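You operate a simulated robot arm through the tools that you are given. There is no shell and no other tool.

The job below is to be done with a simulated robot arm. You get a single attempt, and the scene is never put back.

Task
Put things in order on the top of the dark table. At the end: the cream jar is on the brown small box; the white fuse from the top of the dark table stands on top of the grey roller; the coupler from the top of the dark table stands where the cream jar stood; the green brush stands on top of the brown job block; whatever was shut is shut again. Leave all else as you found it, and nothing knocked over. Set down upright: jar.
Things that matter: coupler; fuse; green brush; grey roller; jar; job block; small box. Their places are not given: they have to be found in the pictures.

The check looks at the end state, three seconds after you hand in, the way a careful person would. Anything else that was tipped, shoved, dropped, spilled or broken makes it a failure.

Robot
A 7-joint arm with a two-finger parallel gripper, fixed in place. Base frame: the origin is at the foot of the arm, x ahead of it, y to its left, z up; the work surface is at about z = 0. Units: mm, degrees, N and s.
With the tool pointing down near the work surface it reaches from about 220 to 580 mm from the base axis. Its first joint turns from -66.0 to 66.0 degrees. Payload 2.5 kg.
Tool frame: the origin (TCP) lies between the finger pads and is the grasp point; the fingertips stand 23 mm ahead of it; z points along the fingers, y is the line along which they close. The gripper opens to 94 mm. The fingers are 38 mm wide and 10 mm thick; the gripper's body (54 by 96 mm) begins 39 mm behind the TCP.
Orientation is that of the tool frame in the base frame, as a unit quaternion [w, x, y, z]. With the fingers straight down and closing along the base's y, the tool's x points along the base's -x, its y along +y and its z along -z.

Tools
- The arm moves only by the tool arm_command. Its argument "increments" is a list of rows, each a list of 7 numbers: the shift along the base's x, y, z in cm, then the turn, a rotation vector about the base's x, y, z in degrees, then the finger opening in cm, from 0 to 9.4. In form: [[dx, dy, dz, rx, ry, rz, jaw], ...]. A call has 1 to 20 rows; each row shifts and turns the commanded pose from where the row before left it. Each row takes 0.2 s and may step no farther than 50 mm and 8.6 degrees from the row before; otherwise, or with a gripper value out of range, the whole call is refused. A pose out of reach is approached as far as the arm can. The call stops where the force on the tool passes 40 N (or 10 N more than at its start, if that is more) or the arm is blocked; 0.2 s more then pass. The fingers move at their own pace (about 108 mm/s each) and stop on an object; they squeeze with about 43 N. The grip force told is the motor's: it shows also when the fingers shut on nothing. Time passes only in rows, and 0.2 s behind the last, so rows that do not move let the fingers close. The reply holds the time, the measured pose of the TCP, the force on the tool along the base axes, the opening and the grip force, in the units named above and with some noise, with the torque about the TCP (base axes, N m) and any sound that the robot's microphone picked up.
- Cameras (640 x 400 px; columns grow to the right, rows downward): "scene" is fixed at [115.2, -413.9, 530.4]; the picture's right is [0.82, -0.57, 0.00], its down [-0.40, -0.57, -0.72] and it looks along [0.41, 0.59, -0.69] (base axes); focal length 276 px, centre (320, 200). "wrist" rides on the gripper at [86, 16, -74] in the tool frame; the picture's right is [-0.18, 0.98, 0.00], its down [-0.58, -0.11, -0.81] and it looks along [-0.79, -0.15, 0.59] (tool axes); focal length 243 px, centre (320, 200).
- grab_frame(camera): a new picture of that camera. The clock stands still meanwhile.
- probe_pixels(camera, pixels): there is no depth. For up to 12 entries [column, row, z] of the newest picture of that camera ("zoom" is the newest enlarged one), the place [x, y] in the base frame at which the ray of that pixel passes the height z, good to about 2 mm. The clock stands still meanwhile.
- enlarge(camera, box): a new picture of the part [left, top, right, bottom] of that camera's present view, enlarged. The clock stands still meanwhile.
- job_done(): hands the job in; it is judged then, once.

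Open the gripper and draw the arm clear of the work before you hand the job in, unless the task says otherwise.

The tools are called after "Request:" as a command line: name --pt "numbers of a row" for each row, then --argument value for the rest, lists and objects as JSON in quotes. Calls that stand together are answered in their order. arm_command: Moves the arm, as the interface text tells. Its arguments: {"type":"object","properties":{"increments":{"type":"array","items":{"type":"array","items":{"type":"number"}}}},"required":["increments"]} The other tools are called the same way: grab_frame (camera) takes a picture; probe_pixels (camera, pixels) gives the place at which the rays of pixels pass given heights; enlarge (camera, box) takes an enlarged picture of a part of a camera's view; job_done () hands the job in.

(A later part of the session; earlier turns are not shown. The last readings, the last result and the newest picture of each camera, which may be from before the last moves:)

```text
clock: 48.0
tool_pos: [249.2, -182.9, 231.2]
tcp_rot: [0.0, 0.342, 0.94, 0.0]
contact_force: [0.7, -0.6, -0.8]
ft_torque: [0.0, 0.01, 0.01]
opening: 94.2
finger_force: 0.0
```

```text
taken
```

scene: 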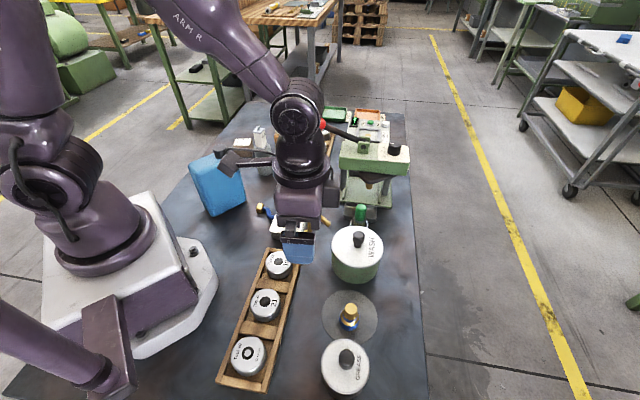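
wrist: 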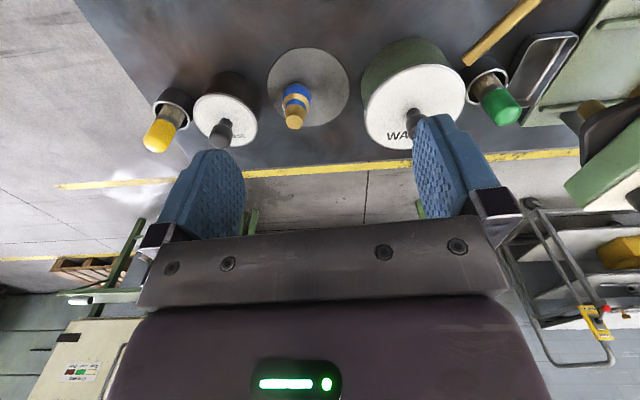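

The coupler shows at (296,105) on the disc between the GREASE and WASH pots; a yellow brush stands in another cup, and the green one is beside WASH. I enlarge the coupler and the green brush.

Request:
enlarge --camera "wrist" --box '[250, 40, 346, 140]'

Request:
probe_pixels --camera "zoom" --pixels '[[320, 200, 0]]'

Request:
enlarge --camera "wrist" --box '[420, 20, 590, 150]'

```text
4.00 times, centred on (298, 90) of wrist
```

zoom: 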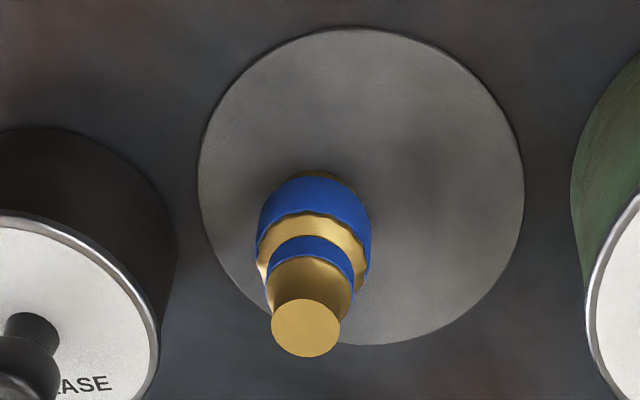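

```text
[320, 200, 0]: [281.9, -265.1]
```

```text
3.08 times, centred on (505, 85) of wrist
```

zoom: 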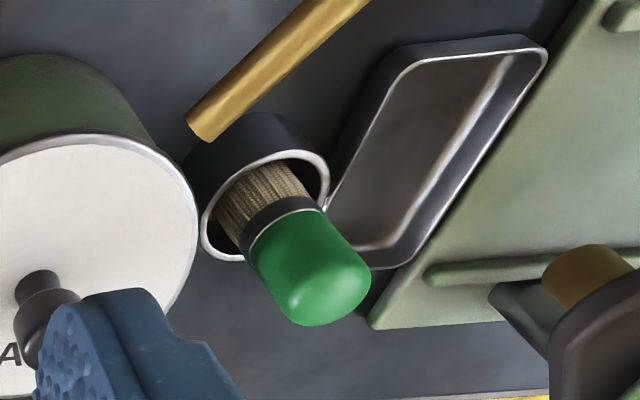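

I triangulate the coupler's top disc and its base, using scene (351.1,308.7) and wrist (294.5,122).

Request:
probe_pixels --camera "scene" --pixels '[[351.1, 308.7, 40], [351.1, 308.7, 60], [345.3, 308.7, 50], [356.9, 308.7, 50], [340, 322, 0], [350, 331, 0], [360, 322, 0], [340.5, 318, 20], [360.5, 318, 20]]'

Request:
probe_pixels --camera "wrist" --pixels '[[294.5, 122, 40], [294.5, 122, 60], [286, 122, 50], [303, 122, 50], [299, 83, 0], [282, 100, 10], [310.5, 98, 10], [268, 85, 3], [349, 88, 3], [307, 47, 3], [314, 126, 3]]'

```text
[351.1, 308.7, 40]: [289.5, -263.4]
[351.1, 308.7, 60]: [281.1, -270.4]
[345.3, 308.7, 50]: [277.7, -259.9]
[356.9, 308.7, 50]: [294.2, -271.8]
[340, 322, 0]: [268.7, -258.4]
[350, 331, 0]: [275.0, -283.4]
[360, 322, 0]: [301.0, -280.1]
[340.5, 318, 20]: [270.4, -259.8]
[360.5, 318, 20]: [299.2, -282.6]
```

```text
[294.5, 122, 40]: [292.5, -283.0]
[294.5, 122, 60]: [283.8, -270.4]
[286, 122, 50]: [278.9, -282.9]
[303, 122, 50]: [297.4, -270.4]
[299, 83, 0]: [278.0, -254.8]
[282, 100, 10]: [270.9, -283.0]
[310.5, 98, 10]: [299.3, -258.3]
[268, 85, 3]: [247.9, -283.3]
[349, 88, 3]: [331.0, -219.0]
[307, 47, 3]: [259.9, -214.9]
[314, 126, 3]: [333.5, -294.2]
```

The coupler's top is at z≈60, centred near (284,−270.5), with a base collar about 35 mm wide. I locate the GREASE and WASH pots to choose a closing direction that clears them.

Request:
enlarge --camera "wrist" --box '[130, 40, 290, 160]'

Request:
probe_pixels --camera "scene" --pixels '[[345.6, 366, 50], [345.6, 366, 70], [321, 366, 60], [369.5, 366, 60], [357, 246, 70], [357, 246, 90], [332, 246, 80], [383, 246, 80], [346.5, 357, 80], [358.5, 238, 100]]'

Request:
probe_pixels --camera "wrist" --pixels '[[225.5, 120, 50], [225.5, 120, 70], [414, 105, 70], [414, 105, 90], [222, 130, 80], [415, 118, 100]]'

```text
3.33 times, centred on (210, 100) of wrist
```

zoom: 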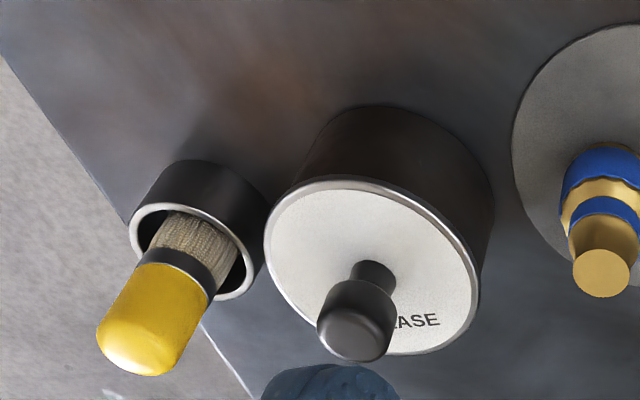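

```text
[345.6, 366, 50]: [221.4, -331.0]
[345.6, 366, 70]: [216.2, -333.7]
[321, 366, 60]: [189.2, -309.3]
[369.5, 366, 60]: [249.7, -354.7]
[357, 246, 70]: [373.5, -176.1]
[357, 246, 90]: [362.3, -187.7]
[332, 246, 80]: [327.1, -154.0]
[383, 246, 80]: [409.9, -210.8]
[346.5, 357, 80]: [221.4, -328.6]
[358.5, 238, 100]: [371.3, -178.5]
```

```text
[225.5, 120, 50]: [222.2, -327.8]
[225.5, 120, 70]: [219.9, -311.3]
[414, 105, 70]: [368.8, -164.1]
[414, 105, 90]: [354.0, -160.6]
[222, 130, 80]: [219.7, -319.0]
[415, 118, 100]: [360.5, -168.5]
```

GREASE is centred near (222,−330) with radius 37 and lid height ≈47; WASH is near (381,−167). With yaw −40° and a 52 mm opening the fingers keep about 13 mm from GREASE, so I hover above the coupler at z≈130.

Request:
arm_command --pt "0.87 -2.2 -1.5 0 0 0 5.2" --pt "0.87 -2.2 -2.5 0 0 0 5.2" --pt "0.87 -2.2 -3.0 0 0 0 5.2" --pt "0.87 -2.16 -3.1 0 0 0 5.2" --pt "0 0 0 0 0 0 5.2" --pt "0 0 0 0 0 0 5.2"

Request:
grab_frame --camera "wrist"

Request:
grab_frame --camera "scene"

```text
clock: 49.4
tool_pos: [286.1, -269.8, 130.7]
tcp_rot: [0.0, 0.342, 0.94, 0.001]
contact_force: [0.3, -0.2, -0.1]
ft_torque: [0.02, 0.01, -0.04]
opening: 52.3
finger_force: 0.1
```

```text
taken
```

wrist: 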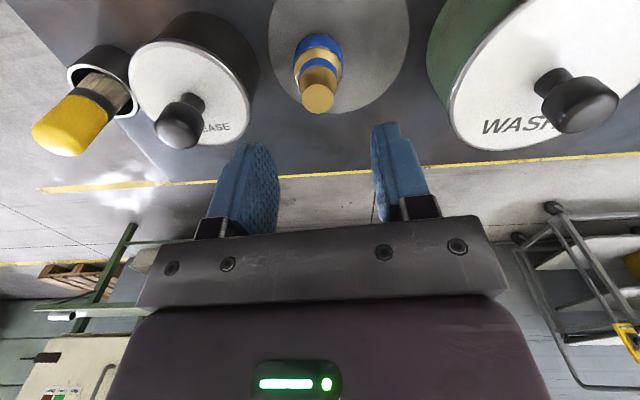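

```text
taken
```

scene: 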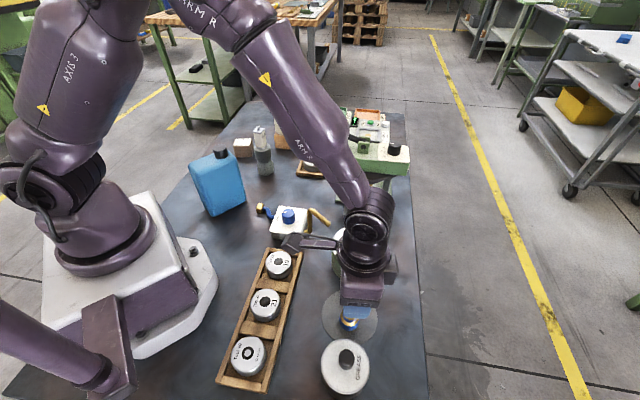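

The coupler sits at (317,70) in the wrist view. I enlarge and probe its top disc and widest collar to refine the centre.

Request:
enlarge --camera "wrist" --box '[270, 20, 366, 120]'

Request:
probe_pixels --camera "zoom" --pixels '[[319, 310, 60], [252, 310, 60], [386, 310, 60], [319, 310, 56], [319, 310, 64]]'

```text
4.00 times, centred on (318, 70) of wrist
```

zoom: 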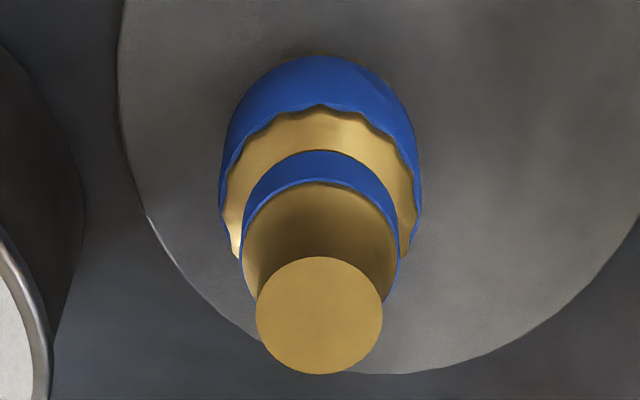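

```text
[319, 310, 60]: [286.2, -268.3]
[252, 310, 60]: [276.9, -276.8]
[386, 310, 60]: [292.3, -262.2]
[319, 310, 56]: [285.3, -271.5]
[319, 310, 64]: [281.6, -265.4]
```

The coupler's centre agrees with the TCP within 1–2 mm. I descend to TCP z≈31, fingertips about 8 mm above the table.

Request:
arm_command --pt "0 0 -2.0 0 0 0 5.2" --pt "0 0 -2.5 0 0 0 5.2" --pt "0 0 -2.5 0 0 0 5.2" --pt "0 0 -1.8 0 0 0 5.2" --pt "0 0 -1.15 0 0 0 5.2" --pt "0 0 0 0 0 0 5.2"

Request:
grab_frame --camera "wrist"

Request:
enlarge --camera "scene" --box '[290, 240, 400, 380]'

```text
clock: 50.8
tool_pos: [285.6, -271.7, 32.2]
tcp_rot: [0.0, 0.342, 0.94, 0.0]
contact_force: [-0.5, -0.3, -0.2]
ft_torque: [0.02, 0.01, 0.03]
opening: 51.8
finger_force: 0.0
```

```text
taken
```

wrist: 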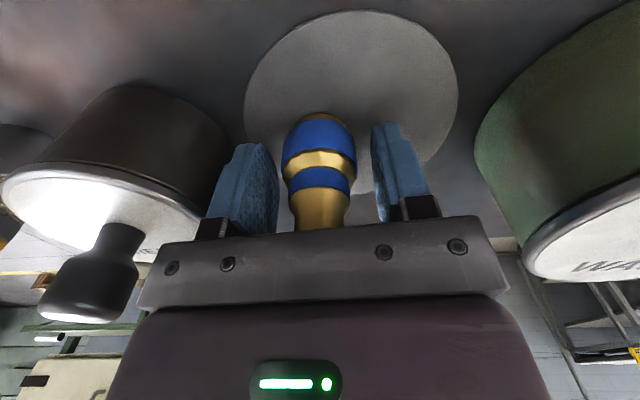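

```text
2.86 times, centred on (345, 310) of scene
```

zoom: 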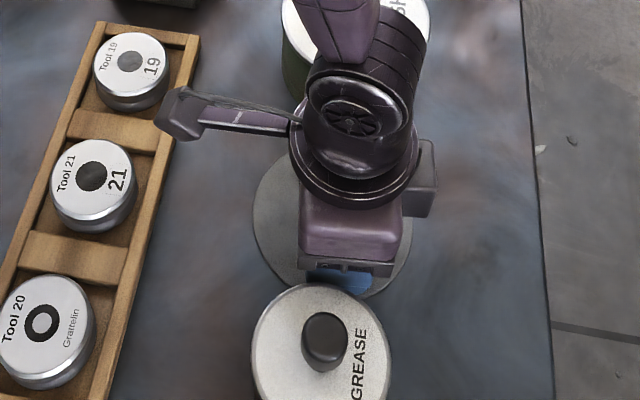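

The coupler stands between the pads with no contact. I close on it.

Request:
arm_command --pt "0 0 0 0 0 0 4.2" --pt "0 0 0 0 0 0 3.6" --pt "0 0 0 0 0 0 2.5" --pt "0 0 0 0 0 0 2.0" --pt "0 0 0 0 0 0 2.0"

Request:
grab_frame --camera "wrist"

```text
clock: 52.0
tool_pos: [285.6, -270.9, 32.0]
tcp_rot: [0.0, 0.342, 0.94, 0.001]
contact_force: [-0.2, 1.0, 0.4]
ft_torque: [-0.02, -0.05, 0.0]
opening: 32.5
finger_force: 43.2
```

```text
taken
```

wrist: 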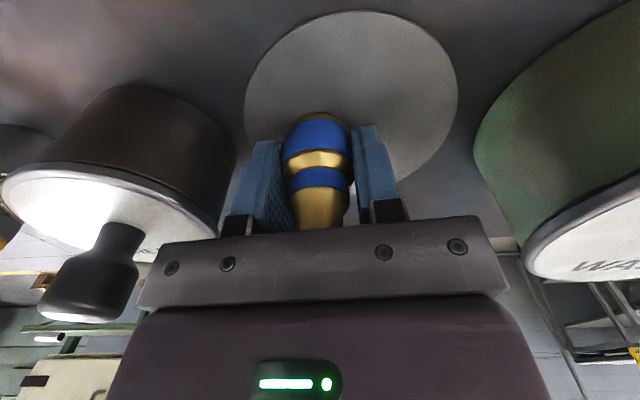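

It is held at 32.5 mm on the blue collar. I lift slowly by about 3 cm and check for slip.

Request:
arm_command --pt "0 0 0.2 0 0 0 2.0" --pt "0 0 0.4 0 0 0 2.0" --pt "0 0 0.8 0 0 0 2.0" --pt "0 0 1.0 0 0 0 2.0" --pt "0 0 0.6 0 0 0 2.0" --pt "0 0 0 0 0 0 2.0"

Request:
grab_frame --camera "wrist"

Request:
enlarge --camera "wrist" --box '[240, 20, 400, 240]'

```text
clock: 53.4
tool_pos: [284.2, -268.8, 62.6]
tcp_rot: [0.001, 0.342, 0.94, 0.0]
contact_force: [0.3, 0.5, -2.1]
ft_torque: [0.02, 0.0, -0.02]
opening: 32.8
finger_force: 43.6
```

```text
taken
```

wrist: 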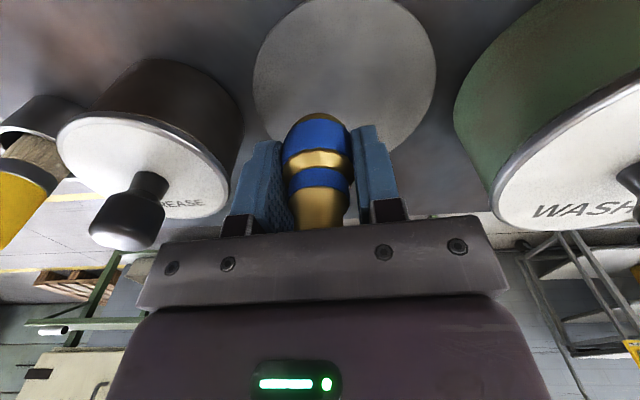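

```text
1.82 times, centred on (320, 130) of wrist
```

zoom: 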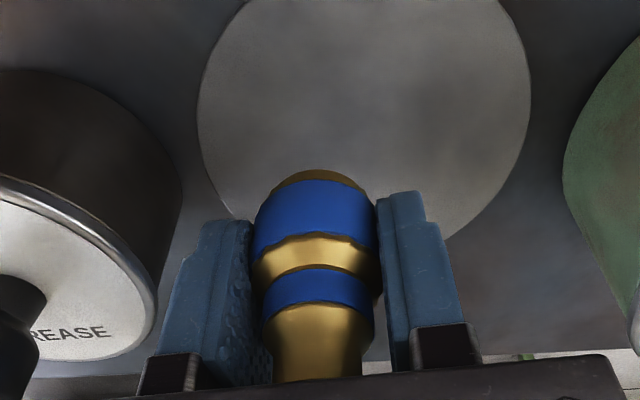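

No slip: the coupler keeps its place in the view and the disc stayed put. I raise to z≈230 so everything clears the can, jar and fuse.

Request:
arm_command --pt "0 0 2 0 0 0 2.0" --pt "0 0 3.5 0 0 0 2.0" --pt "0 0 4 0 0 0 2.0" --pt "0 0 4 0 0 0 2.0" --pt "0 0 2.5 0 0 0 2.0" --pt "0 0 1 0 0 0 2.0" --pt "0 0 0 0 0 0 2.0"

Request:
arm_command --pt "0 1.5 0 0 0 3 2.0" --pt "-0.2 3.0 0 0 0 6.2 2.0" --pt "-0.3 3.8 0 0 0 6.2 2.0" --pt "-0.3 3.8 0 0 0 6.2 2.0" --pt "-0.3 3.8 0 0 0 6.2 2.0" --pt "-0.3 3.8 0 0 0 6.2 2.0" --pt "-0.4 3.8 0 0 0 6.2 2.0" --pt "-0.4 3.8 0 0 0 6.2 2.0" --pt "-0.4 3.8 0 0 0 6.2 2.0" --pt "-0.4 3.8 0 0 0 6.2 2.0" --pt "-0.4 3.8 0 0 0 6.2 2.0" --pt "-0.4 3.8 0 0 0 6.2 2.0" --pt "-0.4 3.8 0 0 0 6.2 2.0" --pt "-0.4 3.8 0 0 0 6.2 2.0" --pt "-0.4 3.8 0 0 0 6.2 2.0" --pt "-0.4 3.0 0 0 0 6.2 2.0" --pt "-0.3 1.6 0 0 0 4 2.0" --pt "0 0.6 0 0 0 0 2.0" --pt "0 0 0 0 0 0 2.0"

Request:
grab_frame --camera "wrist"

Request:
grab_frame --camera "scene"

```text
clock: 55.0
tool_pos: [285.1, -268.0, 233.3]
tcp_rot: [-0.001, 0.342, 0.94, 0.001]
contact_force: [-0.3, 0.3, 0.0]
ft_torque: [0.0, 0.04, 0.02]
opening: 32.6
finger_force: 42.7
```

```text
clock: 59.0
tool_pos: [227.5, 322.0, 233.2]
tcp_rot: [0.0, -0.499, 0.867, -0.001]
contact_force: [-0.1, 1.6, -1.6]
ft_torque: [-0.03, -0.02, 0.01]
opening: 32.7
finger_force: 43.1
```

```text
taken
```

wrist: 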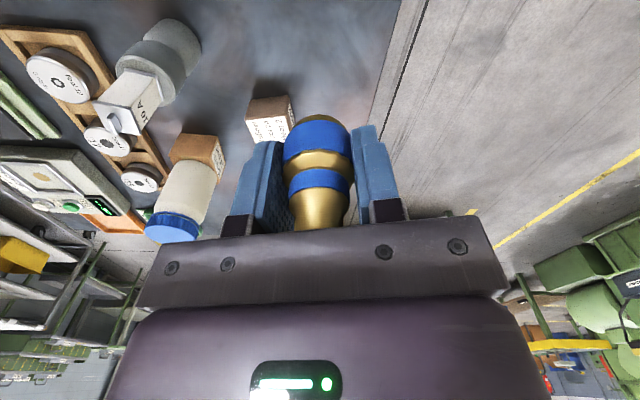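

```text
taken
```

scene: 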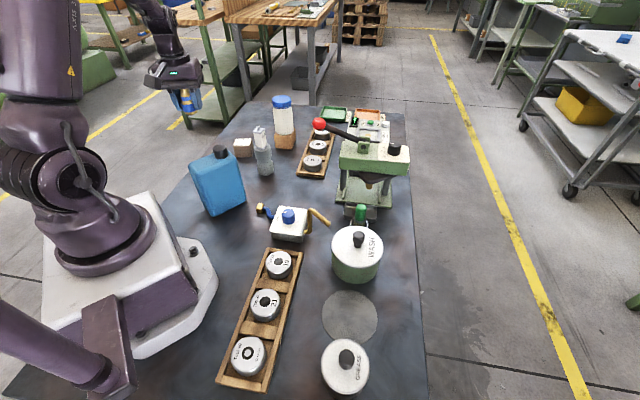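

The coupler is over the jar's former place with no change in grip. I lower to TCP z≈45, correcting 2 mm toward (225,321).

Request:
arm_command --pt "-0.1 -0.05 -2.0 0 0 0 2.0" --pt "-0.1 -0.05 -3.5 0 0 0 2.0" --pt "0 0 -4 0 0 0 2.0" --pt "0 0 -4 0 0 0 2.0" --pt "0 0 -3 0 0 0 2.0" --pt "0 0 -1.8 0 0 0 2.0" --pt "0 0 -0.5 0 0 0 2.0" --pt "0 0 0 0 0 0 2.0"

Request:
grab_frame --camera "wrist"

Request:
enlarge --camera "scene" --box '[140, 90, 280, 220]'

```text
clock: 60.8
tool_pos: [226.5, 320.4, 41.8]
tcp_rot: [0.001, -0.5, 0.866, 0.0]
contact_force: [-0.1, -0.2, -2.3]
ft_torque: [-0.04, 0.0, 0.01]
opening: 32.4
finger_force: 43.1
```

```text
taken
```

wrist: 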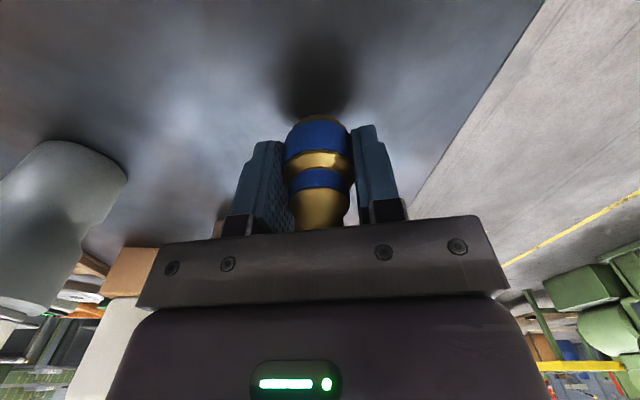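

```text
3.08 times, centred on (210, 155) of scene
```

zoom: 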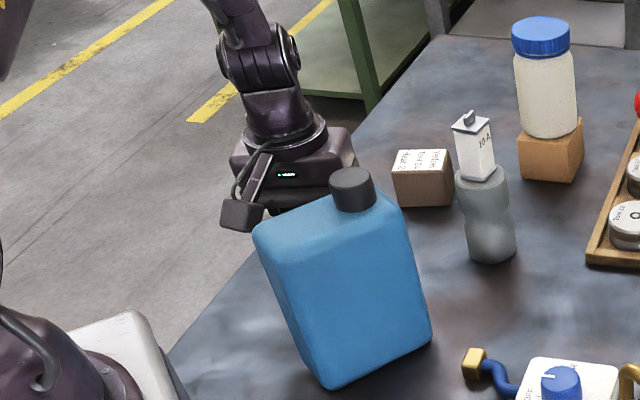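

The coupler is 10–12 mm above the table. I lower 7 mm, then 1 mm at a time until it touches.

Request:
arm_command --pt "0 0 -0.4 0 0 0 2.0" --pt "0 0 -0.3 0 0 0 2.0"

Request:
arm_command --pt "0 0 -0.1 0 0 0 2.0"

Request:
arm_command --pt "0 0 -0.1 0 0 0 2.0"

Request:
arm_command --pt "0 0 -0.1 0 0 0 2.0"

Request:
arm_command --pt "0 0 -0.1 0 0 0 2.0"

```text
clock: 61.4
tool_pos: [227.4, 320.5, 36.3]
tcp_rot: [0.0, -0.5, 0.866, 0.0]
contact_force: [0.2, -0.7, -1.9]
ft_torque: [-0.01, 0.01, 0.0]
opening: 32.6
finger_force: 43.7
```

```text
clock: 61.8
tool_pos: [227.4, 320.1, 35.2]
tcp_rot: [0.0, -0.5, 0.866, 0.0]
contact_force: [-0.1, 0.1, -1.7]
ft_torque: [0.0, 0.02, 0.03]
opening: 32.6
finger_force: 42.5
```

```text
clock: 62.2
tool_pos: [226.2, 319.3, 35.0]
tcp_rot: [0.0, -0.5, 0.866, 0.001]
contact_force: [-0.4, 0.1, -1.9]
ft_torque: [0.03, -0.01, 0.0]
opening: 32.6
finger_force: 43.0
```

```text
clock: 62.6
tool_pos: [226.6, 319.7, 34.1]
tcp_rot: [0.0, -0.501, 0.866, 0.0]
contact_force: [-0.8, 0.0, -1.6]
ft_torque: [0.02, 0.01, 0.02]
opening: 32.9
finger_force: 43.5
```

```text
clock: 63.0
tool_pos: [226.9, 320.2, 33.7]
tcp_rot: [0.0, -0.5, 0.866, 0.0]
contact_force: [0.0, -0.6, -2.8]
ft_torque: [0.03, -0.03, -0.02]
opening: 32.7
finger_force: 43.0
```

No contact yet at z≈33. I nudge to (225,321) and continue down in 1 mm steps.

Request:
arm_command --pt "-0.15 0.1 -0.1 0 0 0 2.0"

Request:
arm_command --pt "0 0 -0.1 0 0 0 2.0"

Request:
arm_command --pt "0 0 -0.1 0 0 0 2.0"

Request:
arm_command --pt "0 0 -0.1 0 0 0 2.0"

```text
clock: 63.4
tool_pos: [225.6, 322.0, 32.2]
tcp_rot: [0.0, -0.5, 0.866, 0.0]
contact_force: [-1.2, -0.1, -1.1]
ft_torque: [0.03, 0.02, -0.02]
opening: 32.4
finger_force: 42.9
```

```text
clock: 63.8
tool_pos: [224.7, 322.3, 29.8]
tcp_rot: [0.0, -0.5, 0.866, 0.001]
contact_force: [0.0, 0.1, -2.6]
ft_torque: [0.02, -0.01, -0.02]
opening: 32.6
finger_force: 42.4
```

```text
clock: 64.2
tool_pos: [225.5, 321.2, 30.1]
tcp_rot: [0.0, -0.501, 0.865, 0.0]
contact_force: [-0.1, 0.3, -2.0]
ft_torque: [0.0, 0.03, 0.0]
opening: 32.5
finger_force: 42.7
```

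```text
clock: 64.6
tool_pos: [224.9, 321.0, 30.0]
tcp_rot: [-0.001, -0.5, 0.866, 0.0]
contact_force: [-3.8, -6.4, 18.9]
ft_torque: [-0.12, 0.13, 0.06]
opening: 32.4
finger_force: 42.9
```

Contact at TCP z≈29.5 with 19 N and little torque, so it sits flat. I ease up half a millimetre and open gradually.

Request:
arm_command --pt "0 0 0.05 0 0 0 2.0" --pt "0 0 0 0 0 0 3.1" --pt "0 0 0 0 0 0 3.4" --pt "0 0 0 0 0 0 3.8" --pt "0 0 0 0 0 0 5.2" --pt "0 0 0 0 0 0 5.2"

Request:
grab_frame --camera "wrist"

```text
clock: 66.0
tool_pos: [224.3, 321.6, 30.1]
tcp_rot: [0.0, -0.5, 0.866, -0.001]
contact_force: [-0.1, -0.1, 0.3]
ft_torque: [-0.02, -0.01, -0.03]
opening: 52.0
finger_force: 0.1
```

```text
taken
```

wrist: 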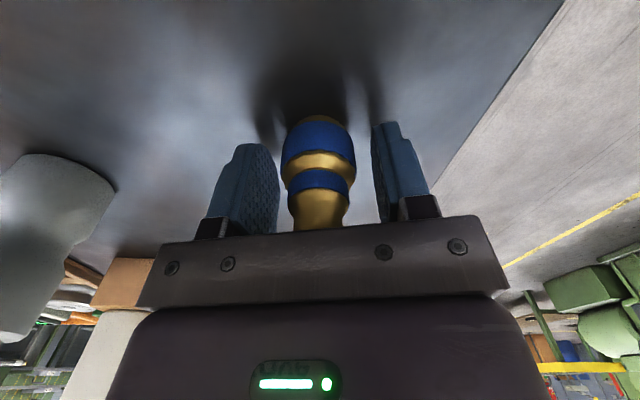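

The coupler stands upright and free on the jar's spot. I rise straight up to z≈230.

Request:
arm_command --pt "0 0 1 0 0 0 5.2" --pt "0 0 2.5 0 0 0 5.2" --pt "0 0 4 0 0 0 5.2" --pt "0 0 4.5 0 0 0 5.2" --pt "0 0 4.5 0 0 0 5.2" --pt "0 0 3.5 0 0 0 5.2" --pt "0 0 0 0 0 0 5.2"

Request:
grab_frame --camera "wrist"

Request:
grab_frame --camera "scene"

Request:
enlarge --camera "wrist" --box '[220, 0, 420, 160]'

```text
clock: 67.6
tool_pos: [224.9, 321.4, 230.3]
tcp_rot: [0.0, -0.5, 0.866, 0.0]
contact_force: [0.6, 0.2, -0.4]
ft_torque: [-0.02, -0.01, 0.0]
opening: 51.8
finger_force: 0.0
```

```text
taken
```

wrist: 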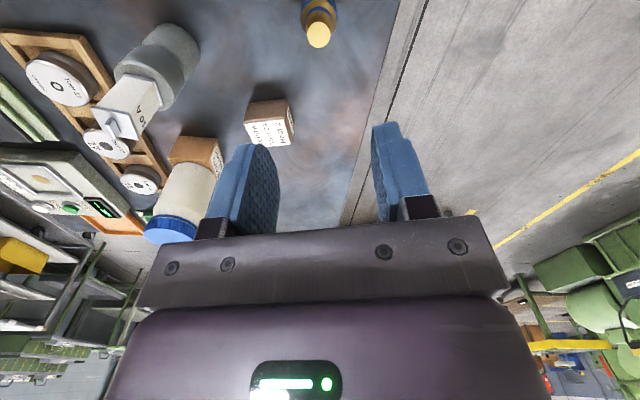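

```text
taken
```

scene: 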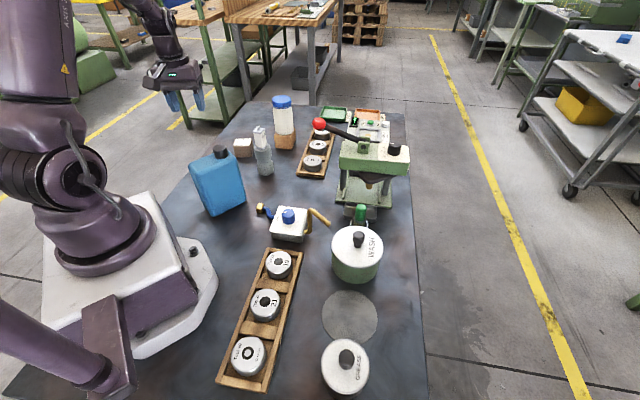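

```text
2.50 times, centred on (320, 80) of wrist
```

zoom: 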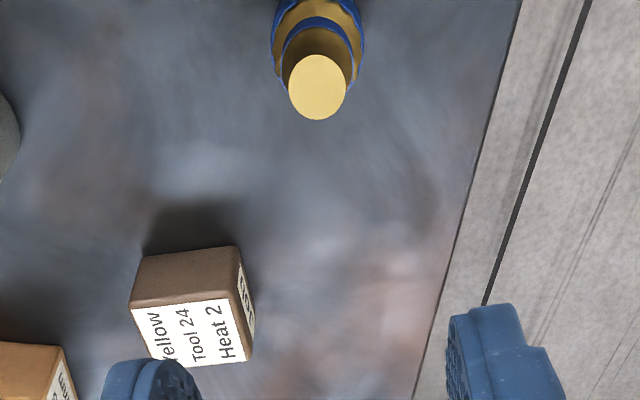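

The coupler stands well on the jar's old spot. Next is the green brush; I move to about (330,−90,240) with yaw 0 to look at it, the cup and the press from closer.

Request:
arm_command --pt "0.5 -2.0 0.2 0 0 -3 5.2" --pt "0.9 -3.7 0.2 0 0 -5.5 5.2" --pt "1.0 -3.9 0.1 0 0 -5.5 5.2" --pt "1.0 -3.9 0.1 0 0 -5.5 5.2" --pt "1.0 -3.9 0.1 0 0 -5.5 5.2" --pt "1.0 -3.9 0.1 0 0 -5.5 5.2" --pt "1.0 -3.9 0.1 0 0 -5.5 5.2" --pt "1.0 -3.9 0.1 0 0 -5.5 5.2" --pt "1.0 -3.9 0 0 0 -5.5 5.2" --pt "1.0 -3.9 0 0 0 -5.5 5.2" --pt "1.0 -3.0 0 0 0 -5.5 5.2" --pt "0.1 -1.1 0 0 0 -2 5.2" --pt "0 0 0 0 0 0 5.2" --pt "0 0 0 0 0 0 5.2"

Request:
grab_frame --camera "wrist"

Request:
grab_frame --camera "scene"

```text
clock: 70.6
tool_pos: [330.1, -90.5, 240.0]
tcp_rot: [0.0, 0.001, 1.0, 0.0]
contact_force: [0.9, -0.1, -0.5]
ft_torque: [-0.01, 0.02, -0.02]
opening: 52.1
finger_force: 0.1
```

```text
taken
```

wrist: 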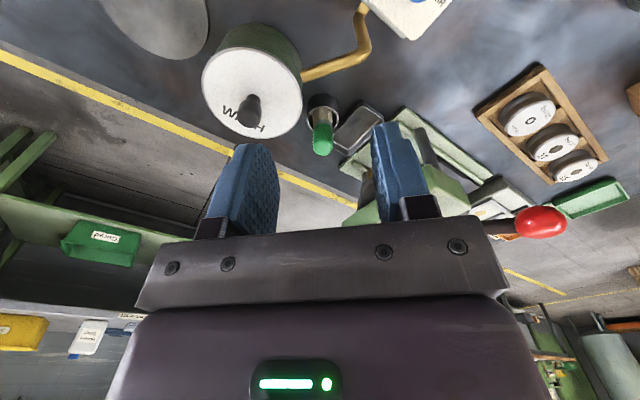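

```text
taken
```

scene: 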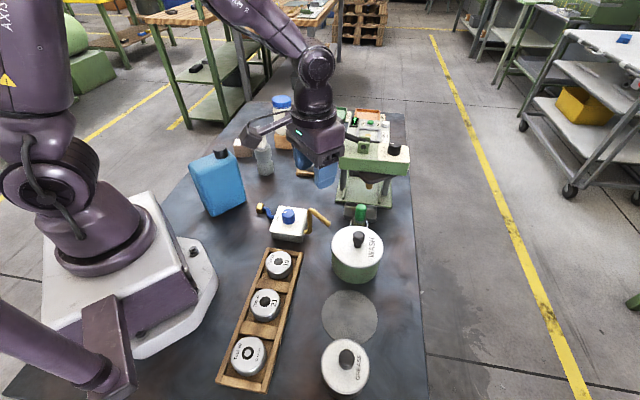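

The green brush is at (322,135) in the wrist view, in its cup, with the small tray and press to the right. I enlarge both views of it.

Request:
enlarge --camera "scene" --box '[335, 185, 385, 230]'

Request:
probe_pixels --camera "zoom" --pixels '[[320, 200, 0]]'

Request:
enlarge --camera "wrist" --box '[270, 70, 400, 190]'

```text
8.89 times, centred on (360, 208) of scene
```

zoom: 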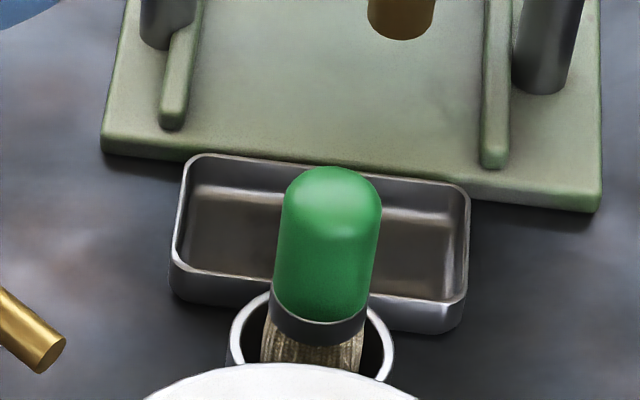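

```text
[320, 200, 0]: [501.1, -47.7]
```

```text
3.33 times, centred on (335, 130) of wrist
```

zoom: 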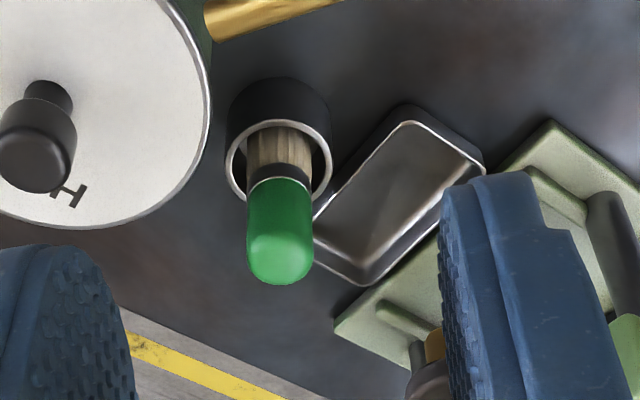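

I probe the handle's dome, the handle's lower ring and the cup rim in both views for triangulation.

Request:
probe_pixels --camera "scene" --pixels '[[361.2, 206.7, 80], [361.2, 206.7, 100], [359.9, 221.5, 40], [359.9, 221.5, 70], [355.6, 210, 85], [366.9, 210, 85], [339.4, 168.8, 130], [406, 175, 130], [339.4, 168.8, 170], [406, 175, 170]]'

Request:
probe_pixels --camera "wrist" --pixels '[[323, 146.5, 80], [323, 146.5, 100], [323, 124.6, 40], [323, 124.6, 70], [322.7, 118.3, 30], [322.7, 118.3, 40], [306.8, 118, 35], [339, 118, 35], [313.5, 140, 80], [333, 140, 80]]'

```text
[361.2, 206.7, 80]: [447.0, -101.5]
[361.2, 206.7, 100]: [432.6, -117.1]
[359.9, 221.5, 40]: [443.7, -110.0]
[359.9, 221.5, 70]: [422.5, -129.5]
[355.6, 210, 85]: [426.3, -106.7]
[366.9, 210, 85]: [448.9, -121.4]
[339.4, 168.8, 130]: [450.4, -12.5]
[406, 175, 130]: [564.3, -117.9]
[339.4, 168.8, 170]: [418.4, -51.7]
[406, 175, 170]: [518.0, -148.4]
```

```text
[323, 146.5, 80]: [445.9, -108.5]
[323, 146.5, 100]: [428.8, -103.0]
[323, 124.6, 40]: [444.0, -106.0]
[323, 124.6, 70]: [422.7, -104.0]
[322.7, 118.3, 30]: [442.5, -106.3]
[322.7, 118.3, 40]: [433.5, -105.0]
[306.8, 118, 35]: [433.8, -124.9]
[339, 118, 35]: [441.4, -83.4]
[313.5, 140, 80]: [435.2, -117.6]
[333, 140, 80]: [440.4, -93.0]
```

The brush is about 26 mm thick, centred near (441,−106.6), with its top at z≈87 and the cup rim near z≈33. Before going in I need the height of the press head nearby, so I look from above at about (420,−100,300).

Request:
arm_command --pt "1.5 -0.2 1.5 0 0 0 9.4" --pt "2.5 -0.25 1.5 0 0 0 9.4" --pt "2.5 -0.25 1.5 0 0 0 9.4" --pt "2.0 -0.25 1.0 0 0 0 9.4" --pt "0.5 0 0.5 0 0 0 9.4" --pt "0 0 0 0 0 0 9.4" --pt "0 0 0 0 0 0 9.4"

Request:
grab_frame --camera "wrist"

Request:
enlarge --camera "wrist" --box '[240, 20, 420, 230]'

```text
clock: 72.2
tool_pos: [419.8, -97.5, 300.2]
tcp_rot: [0.0, 0.0, 1.0, 0.0]
contact_force: [-0.4, 0.3, -0.5]
ft_torque: [0.01, 0.01, 0.04]
opening: 94.2
finger_force: 0.0
```

```text
taken
```

wrist: 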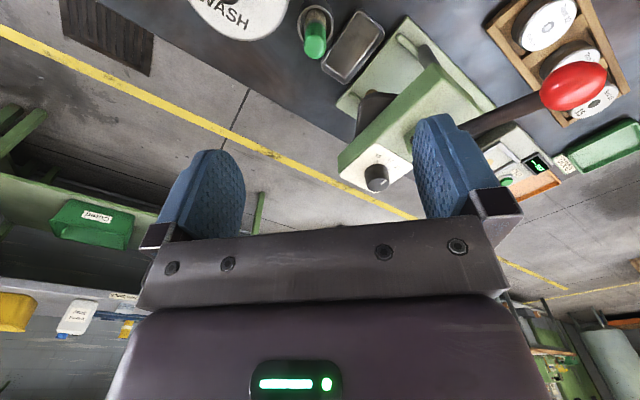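

```text
1.90 times, centred on (330, 125) of wrist
```

zoom: 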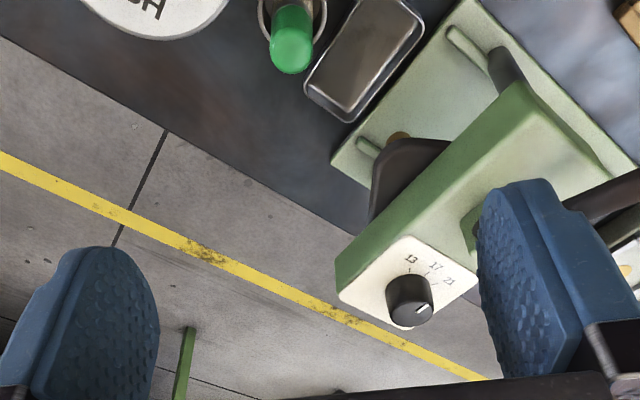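

The press head's front edge is visible here from about (338,158) to (437,63). I probe these against the scene's (406,175) and (339.4,168.8) to get its height, and recheck the brush.

Request:
probe_pixels --camera "wrist" --pixels '[[337.9, 157.6, 130], [337.9, 157.6, 170], [436.8, 62.9, 130], [436.8, 62.9, 170], [340.5, 177, 170], [315, 50, 87], [302, 42, 80], [328, 42, 80], [315, 25, 33], [372.4, 130, 100], [372.4, 130, 140]]'

Request:
enlarge --camera "wrist" --box '[280, 0, 376, 70]'

Request:
enlarge --camera "scene" --box '[325, 140, 415, 230]'

```text
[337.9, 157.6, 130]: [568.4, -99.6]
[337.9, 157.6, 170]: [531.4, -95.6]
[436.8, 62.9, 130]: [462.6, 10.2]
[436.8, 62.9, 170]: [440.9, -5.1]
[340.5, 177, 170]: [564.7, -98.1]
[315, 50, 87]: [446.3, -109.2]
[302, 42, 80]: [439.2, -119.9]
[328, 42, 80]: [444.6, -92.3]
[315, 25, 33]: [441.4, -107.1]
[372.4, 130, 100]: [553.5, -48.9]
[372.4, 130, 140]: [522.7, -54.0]
```

```text
5.71 times, centred on (328, 35) of wrist
```

zoom: 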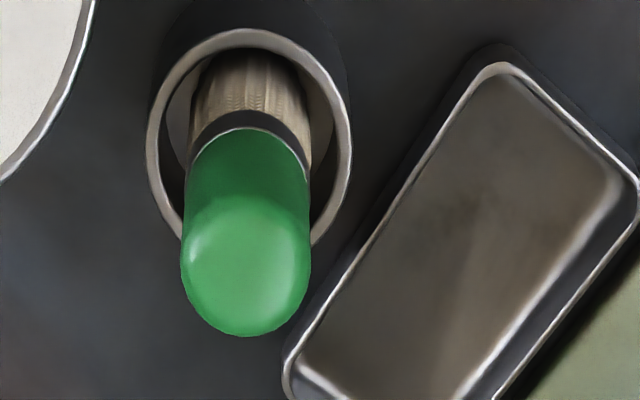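

```text
4.44 times, centred on (370, 185) of scene
```

zoom: 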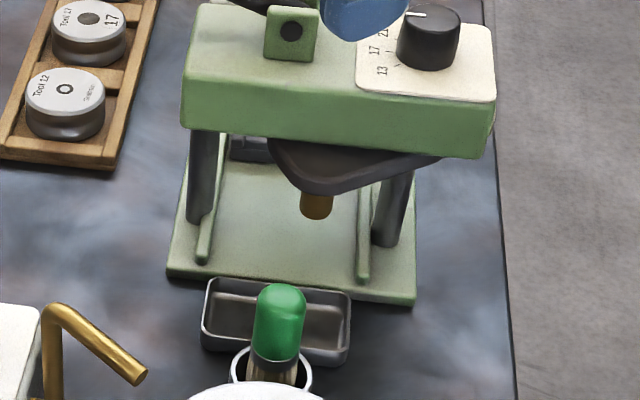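

The press head's lower edge is at z≈100 and about 115 mm from the brush, so it is clear. I turn to yaw 25°, which keeps the fingers off the WASH lid, and come down to z≈150 over the brush with a 44 mm opening.

Request:
arm_command --pt "0.5 -0.2 -2 0 0 6 4.4" --pt "0.5 -0.2 -3.5 0 0 7 4.4" --pt "0.5 -0.2 -3.5 0 0 7 4.4" --pt "0.5 -0.2 -3.0 0 0 5 4.4" --pt "0.17 -0.13 -2.0 0 0 0 4.4" --pt "0 0 -1.0 0 0 0 4.4" --pt "0 0 0 0 0 0 4.4"

Request:
grab_frame --camera "wrist"

Request:
grab_frame --camera "scene"

Request:
enlarge --camera "wrist" --box '[230, 0, 420, 130]'

```text
clock: 73.8
tool_pos: [440.8, -108.1, 149.8]
tcp_rot: [0.0, -0.216, 0.976, 0.0]
contact_force: [-0.2, -0.3, 0.0]
ft_torque: [0.02, -0.04, -0.01]
opening: 43.9
finger_force: 0.0
```

```text
taken
```

wrist: 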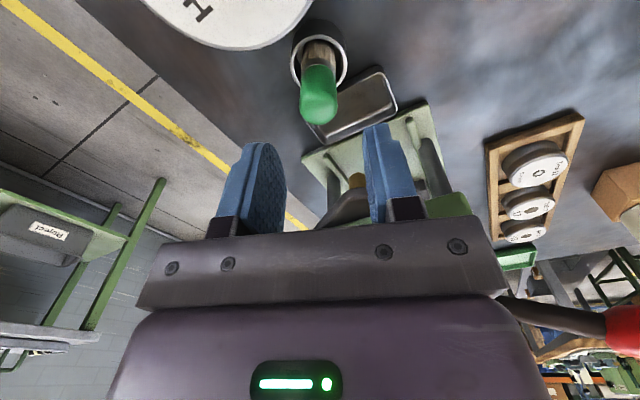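

```text
taken
```

scene: 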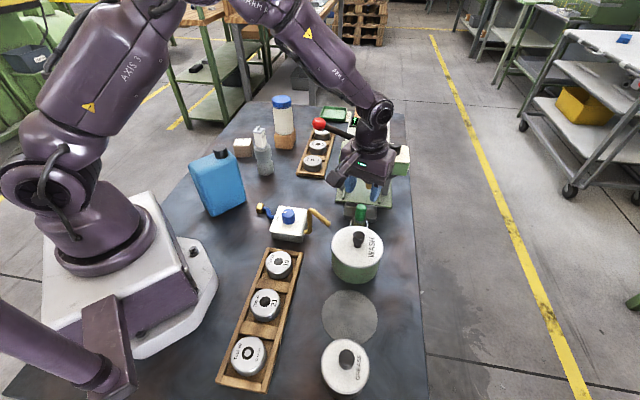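

```text
3.08 times, centred on (325, 65) of wrist
```

zoom: 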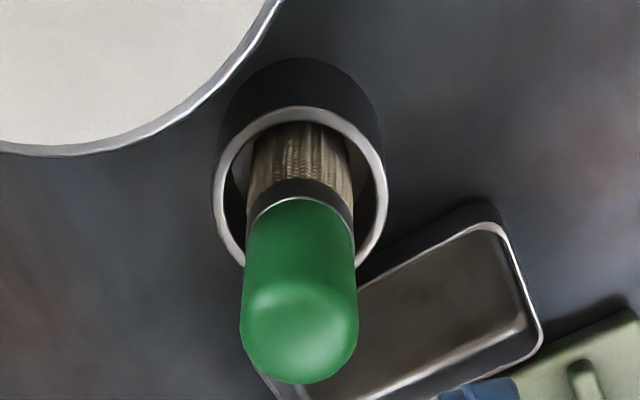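

The brush is centred under the gripper (zoom col 300). I probe the handle once more to confirm its position along the other axis.

Request:
probe_pixels --camera "zoom" --pixels '[[300, 320, 85], [242, 300, 78], [357, 300, 78], [300, 382, 75], [300, 187, 33], [213, 180, 33], [387, 180, 33], [301, 215, 42], [245, 5, 54], [120, 155, 54], [280, 0, 54]]'

Request:
probe_pixels --camera "scene" --pixels '[[358.5, 233, 90], [358.5, 233, 110], [352.5, 240, 85], [364.5, 240, 85]]'

```text
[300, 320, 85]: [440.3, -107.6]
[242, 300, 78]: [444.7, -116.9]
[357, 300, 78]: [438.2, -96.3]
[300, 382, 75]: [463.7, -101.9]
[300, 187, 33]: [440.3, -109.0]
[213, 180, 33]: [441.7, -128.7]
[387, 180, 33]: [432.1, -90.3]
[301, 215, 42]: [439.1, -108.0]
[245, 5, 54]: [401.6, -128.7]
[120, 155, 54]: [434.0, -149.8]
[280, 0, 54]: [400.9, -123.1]
```

```text
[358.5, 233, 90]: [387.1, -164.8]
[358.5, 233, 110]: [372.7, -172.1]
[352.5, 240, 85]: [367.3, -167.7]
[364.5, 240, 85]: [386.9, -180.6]
```

The handle centre is about (440.5,−107.5), matching the TCP. To give the fingers more room from the WASH lid I turn another 7° and descend to TCP z≈67, with tips about 10 mm above the cup rim.

Request:
arm_command --pt "0 0 -1.0 0 0 7 4.4" --pt "0 0 -2.0 0 0 0 4.4" --pt "0 0 -2.0 0 0 0 4.4" --pt "0 0 -1.5 0 0 0 4.4" --pt "0 0 0 0 0 0 4.4"

Request:
grab_frame --camera "wrist"

Request:
enlarge --camera "scene" --box '[310, 130, 420, 270]'

```text
clock: 75.0
tool_pos: [441.1, -106.2, 86.3]
tcp_rot: [0.0, -0.276, 0.961, 0.0]
contact_force: [0.6, 0.2, 0.1]
ft_torque: [0.03, 0.01, 0.0]
opening: 44.0
finger_force: 0.1
```

```text
taken
```

wrist: 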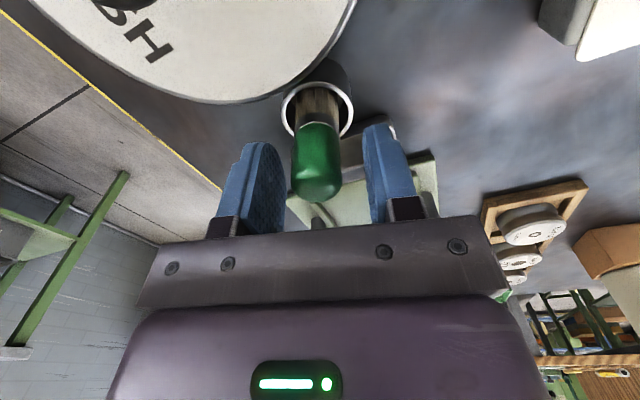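

```text
2.86 times, centred on (365, 200) of scene
```

zoom: 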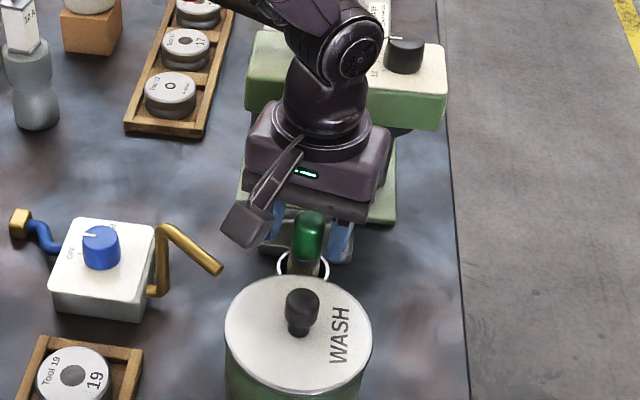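

The handle sits between the pads and the lid edge stays clear of the left finger. I descend the last 19 mm in smaller rows.

Request:
arm_command --pt "0 -0.05 -0.7 0 0 0 4.4" --pt "0 0 -0.7 0 0 0 4.4" --pt "0 0 -0.5 0 0 0 4.4" --pt "0 0 0 0 0 0 4.4"

Request:
grab_frame --camera "wrist"

Request:
enlarge --camera "scene" --box '[325, 170, 395, 250]'

```text
clock: 76.0
tool_pos: [441.0, -108.6, 66.1]
tcp_rot: [0.0, -0.276, 0.961, -0.001]
contact_force: [-0.2, 0.4, 0.1]
ft_torque: [-0.01, -0.01, -0.01]
opening: 43.8
finger_force: 0.0
```

```text
taken
```

wrist: 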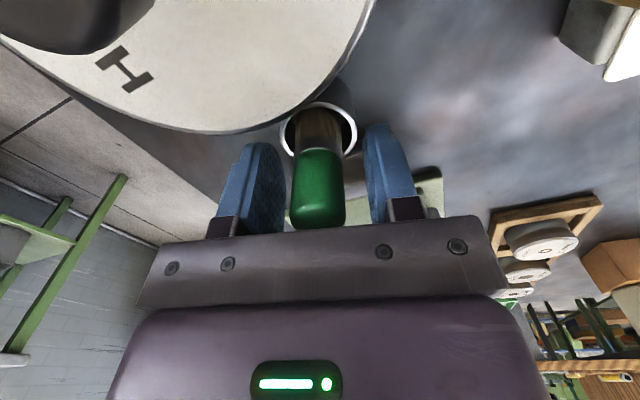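

```text
5.00 times, centred on (360, 210) of scene
```

zoom: 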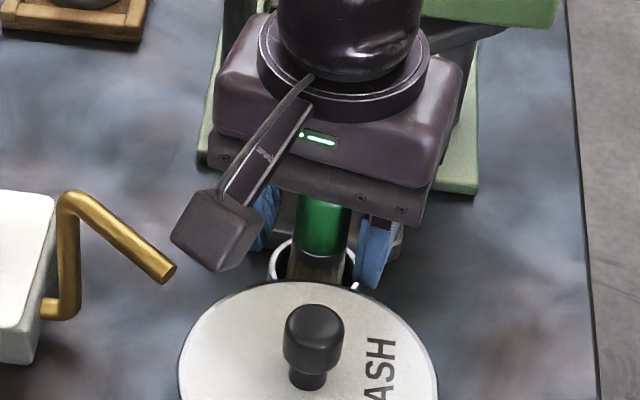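

The handle is centred between the pads with no contact. I close on it.

Request:
arm_command --pt "0 0 0 0 0 0 3.4" --pt "0 0 0 0 0 0 2.8" --pt "0 0 0 0 0 0 2.0" --pt "0 0 0 0 0 0 1.6" --pt "0 0 0 0 0 0 1.6"

Request:
grab_frame --camera "wrist"

```text
clock: 77.2
tool_pos: [441.2, -109.2, 66.0]
tcp_rot: [0.0, -0.275, 0.961, 0.001]
contact_force: [0.0, -0.4, -0.3]
ft_torque: [0.01, 0.0, -0.02]
opening: 24.5
finger_force: 43.2
```

```text
taken
```

wrist: 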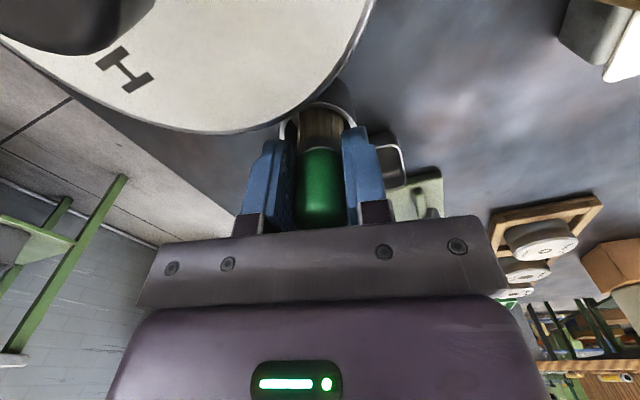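

It is held at 24.5 mm. I lift slowly 3 cm and check that the brush comes up without slip and without dragging the cup.

Request:
arm_command --pt "0 0 0.2 0 0 0 1.6" --pt "0 0 0.4 0 0 0 1.6" --pt "0 0 0.8 0 0 0 1.6" --pt "0 0 1.0 0 0 0 1.6" --pt "0 0 0.6 0 0 0 1.6" --pt "0 0 0 0 0 0 1.6"

Request:
grab_frame --camera "wrist"

Request:
enlarge --camera "scene" --box '[325, 170, 395, 250]'

```text
clock: 78.6
tool_pos: [441.3, -108.3, 96.0]
tcp_rot: [0.0, -0.276, 0.961, 0.0]
contact_force: [-0.1, -0.8, -0.8]
ft_torque: [-0.02, 0.04, -0.05]
opening: 24.5
finger_force: 42.8
```

```text
taken
```

wrist: 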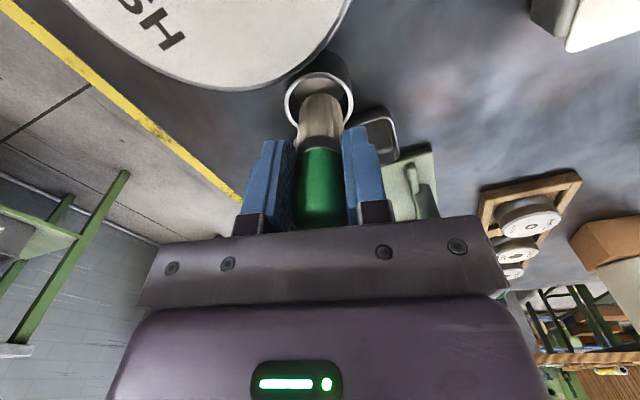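

```text
5.00 times, centred on (360, 210) of scene
```

zoom: 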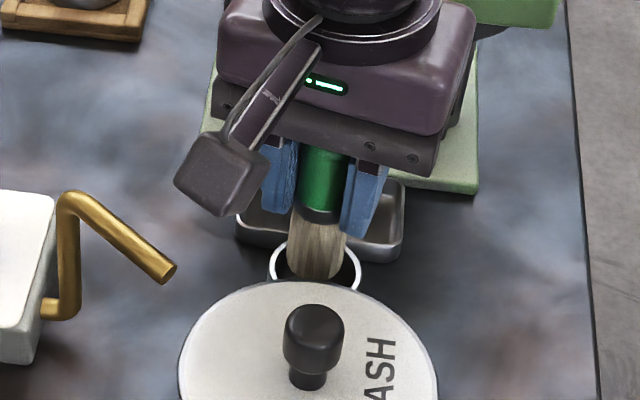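

The brush is lifted clean out of the cup with no slip and the cup stayed put. I raise to z≈240 and then travel around the lever ball toward the job block.

Request:
arm_command --pt "0 0 2 0 0 0 1.6" --pt "0 0 3.5 0 0 0 1.6" --pt "0 0 4 0 0 0 1.6" --pt "0 0 3.5 0 0 0 1.6" --pt "0 0 1.4 0 0 0 1.6" --pt "0 0 0 0 0 0 1.6"

Request:
arm_command --pt "-1.2 1.8 0 0 0 0 1.6" --pt "-2.4 3.4 0 0 0 0 1.6" --pt "-2.5 3.6 0 0 0 0 1.6" --pt "-2.5 3.6 0 0 0 0 1.6" --pt "-2.0 3.6 0 0 0 0 1.6" --pt "-0.5 3.8 0 0 0 0 1.6" --pt "0 4.0 0 0 0 2 1.6" --pt "0.2 4.0 0 0 0 2 1.6" --pt "0.3 4.0 0 0 0 2 1.6" --pt "0.3 4.0 0 0 0 2 1.6" --pt "0.3 4.0 0 0 0 2 1.6" --pt "0.3 3.5 0 0 0 2 1.6" --pt "0.3 2.5 0 0 0 1 1.6" --pt "0.2 1.4 0 0 0 0 1.6" --pt "0 0.3 0 0 0 0 1.6" --pt "0 0 0 0 0 0 1.6"

Request:
grab_frame --camera "wrist"

Request:
grab_frame --camera "scene"

```text
clock: 80.0
tool_pos: [442.4, -106.8, 240.5]
tcp_rot: [0.0, -0.275, 0.961, 0.0]
contact_force: [0.1, 0.4, -0.8]
ft_torque: [0.03, 0.01, -0.02]
opening: 24.3
finger_force: 43.1
```

```text
clock: 83.4
tool_pos: [349.6, 366.4, 240.0]
tcp_rot: [0.001, -0.383, 0.924, 0.0]
contact_force: [-0.7, -0.5, -1.3]
ft_torque: [-0.05, 0.04, 0.03]
opening: 24.6
finger_force: 43.1
```

```text
taken
```

wrist: 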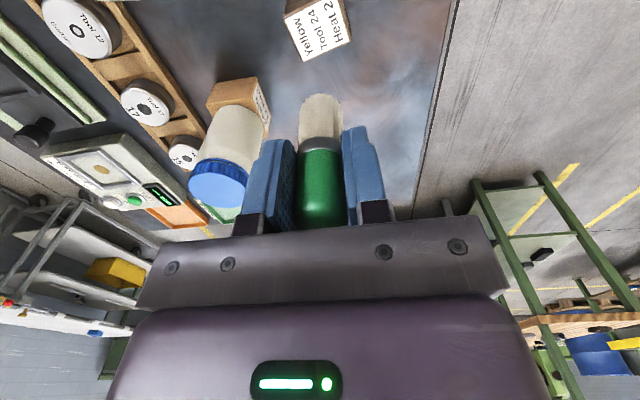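

```text
taken
```

scene: 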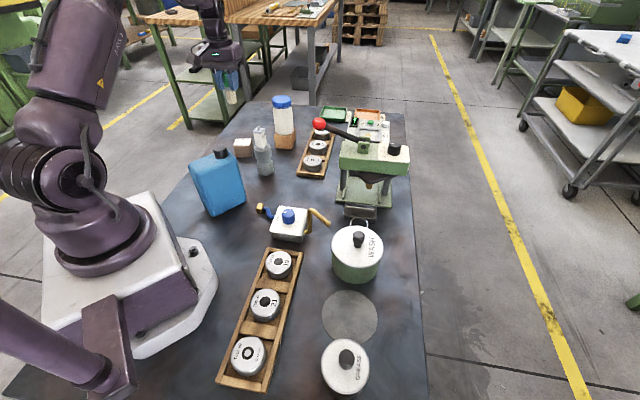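

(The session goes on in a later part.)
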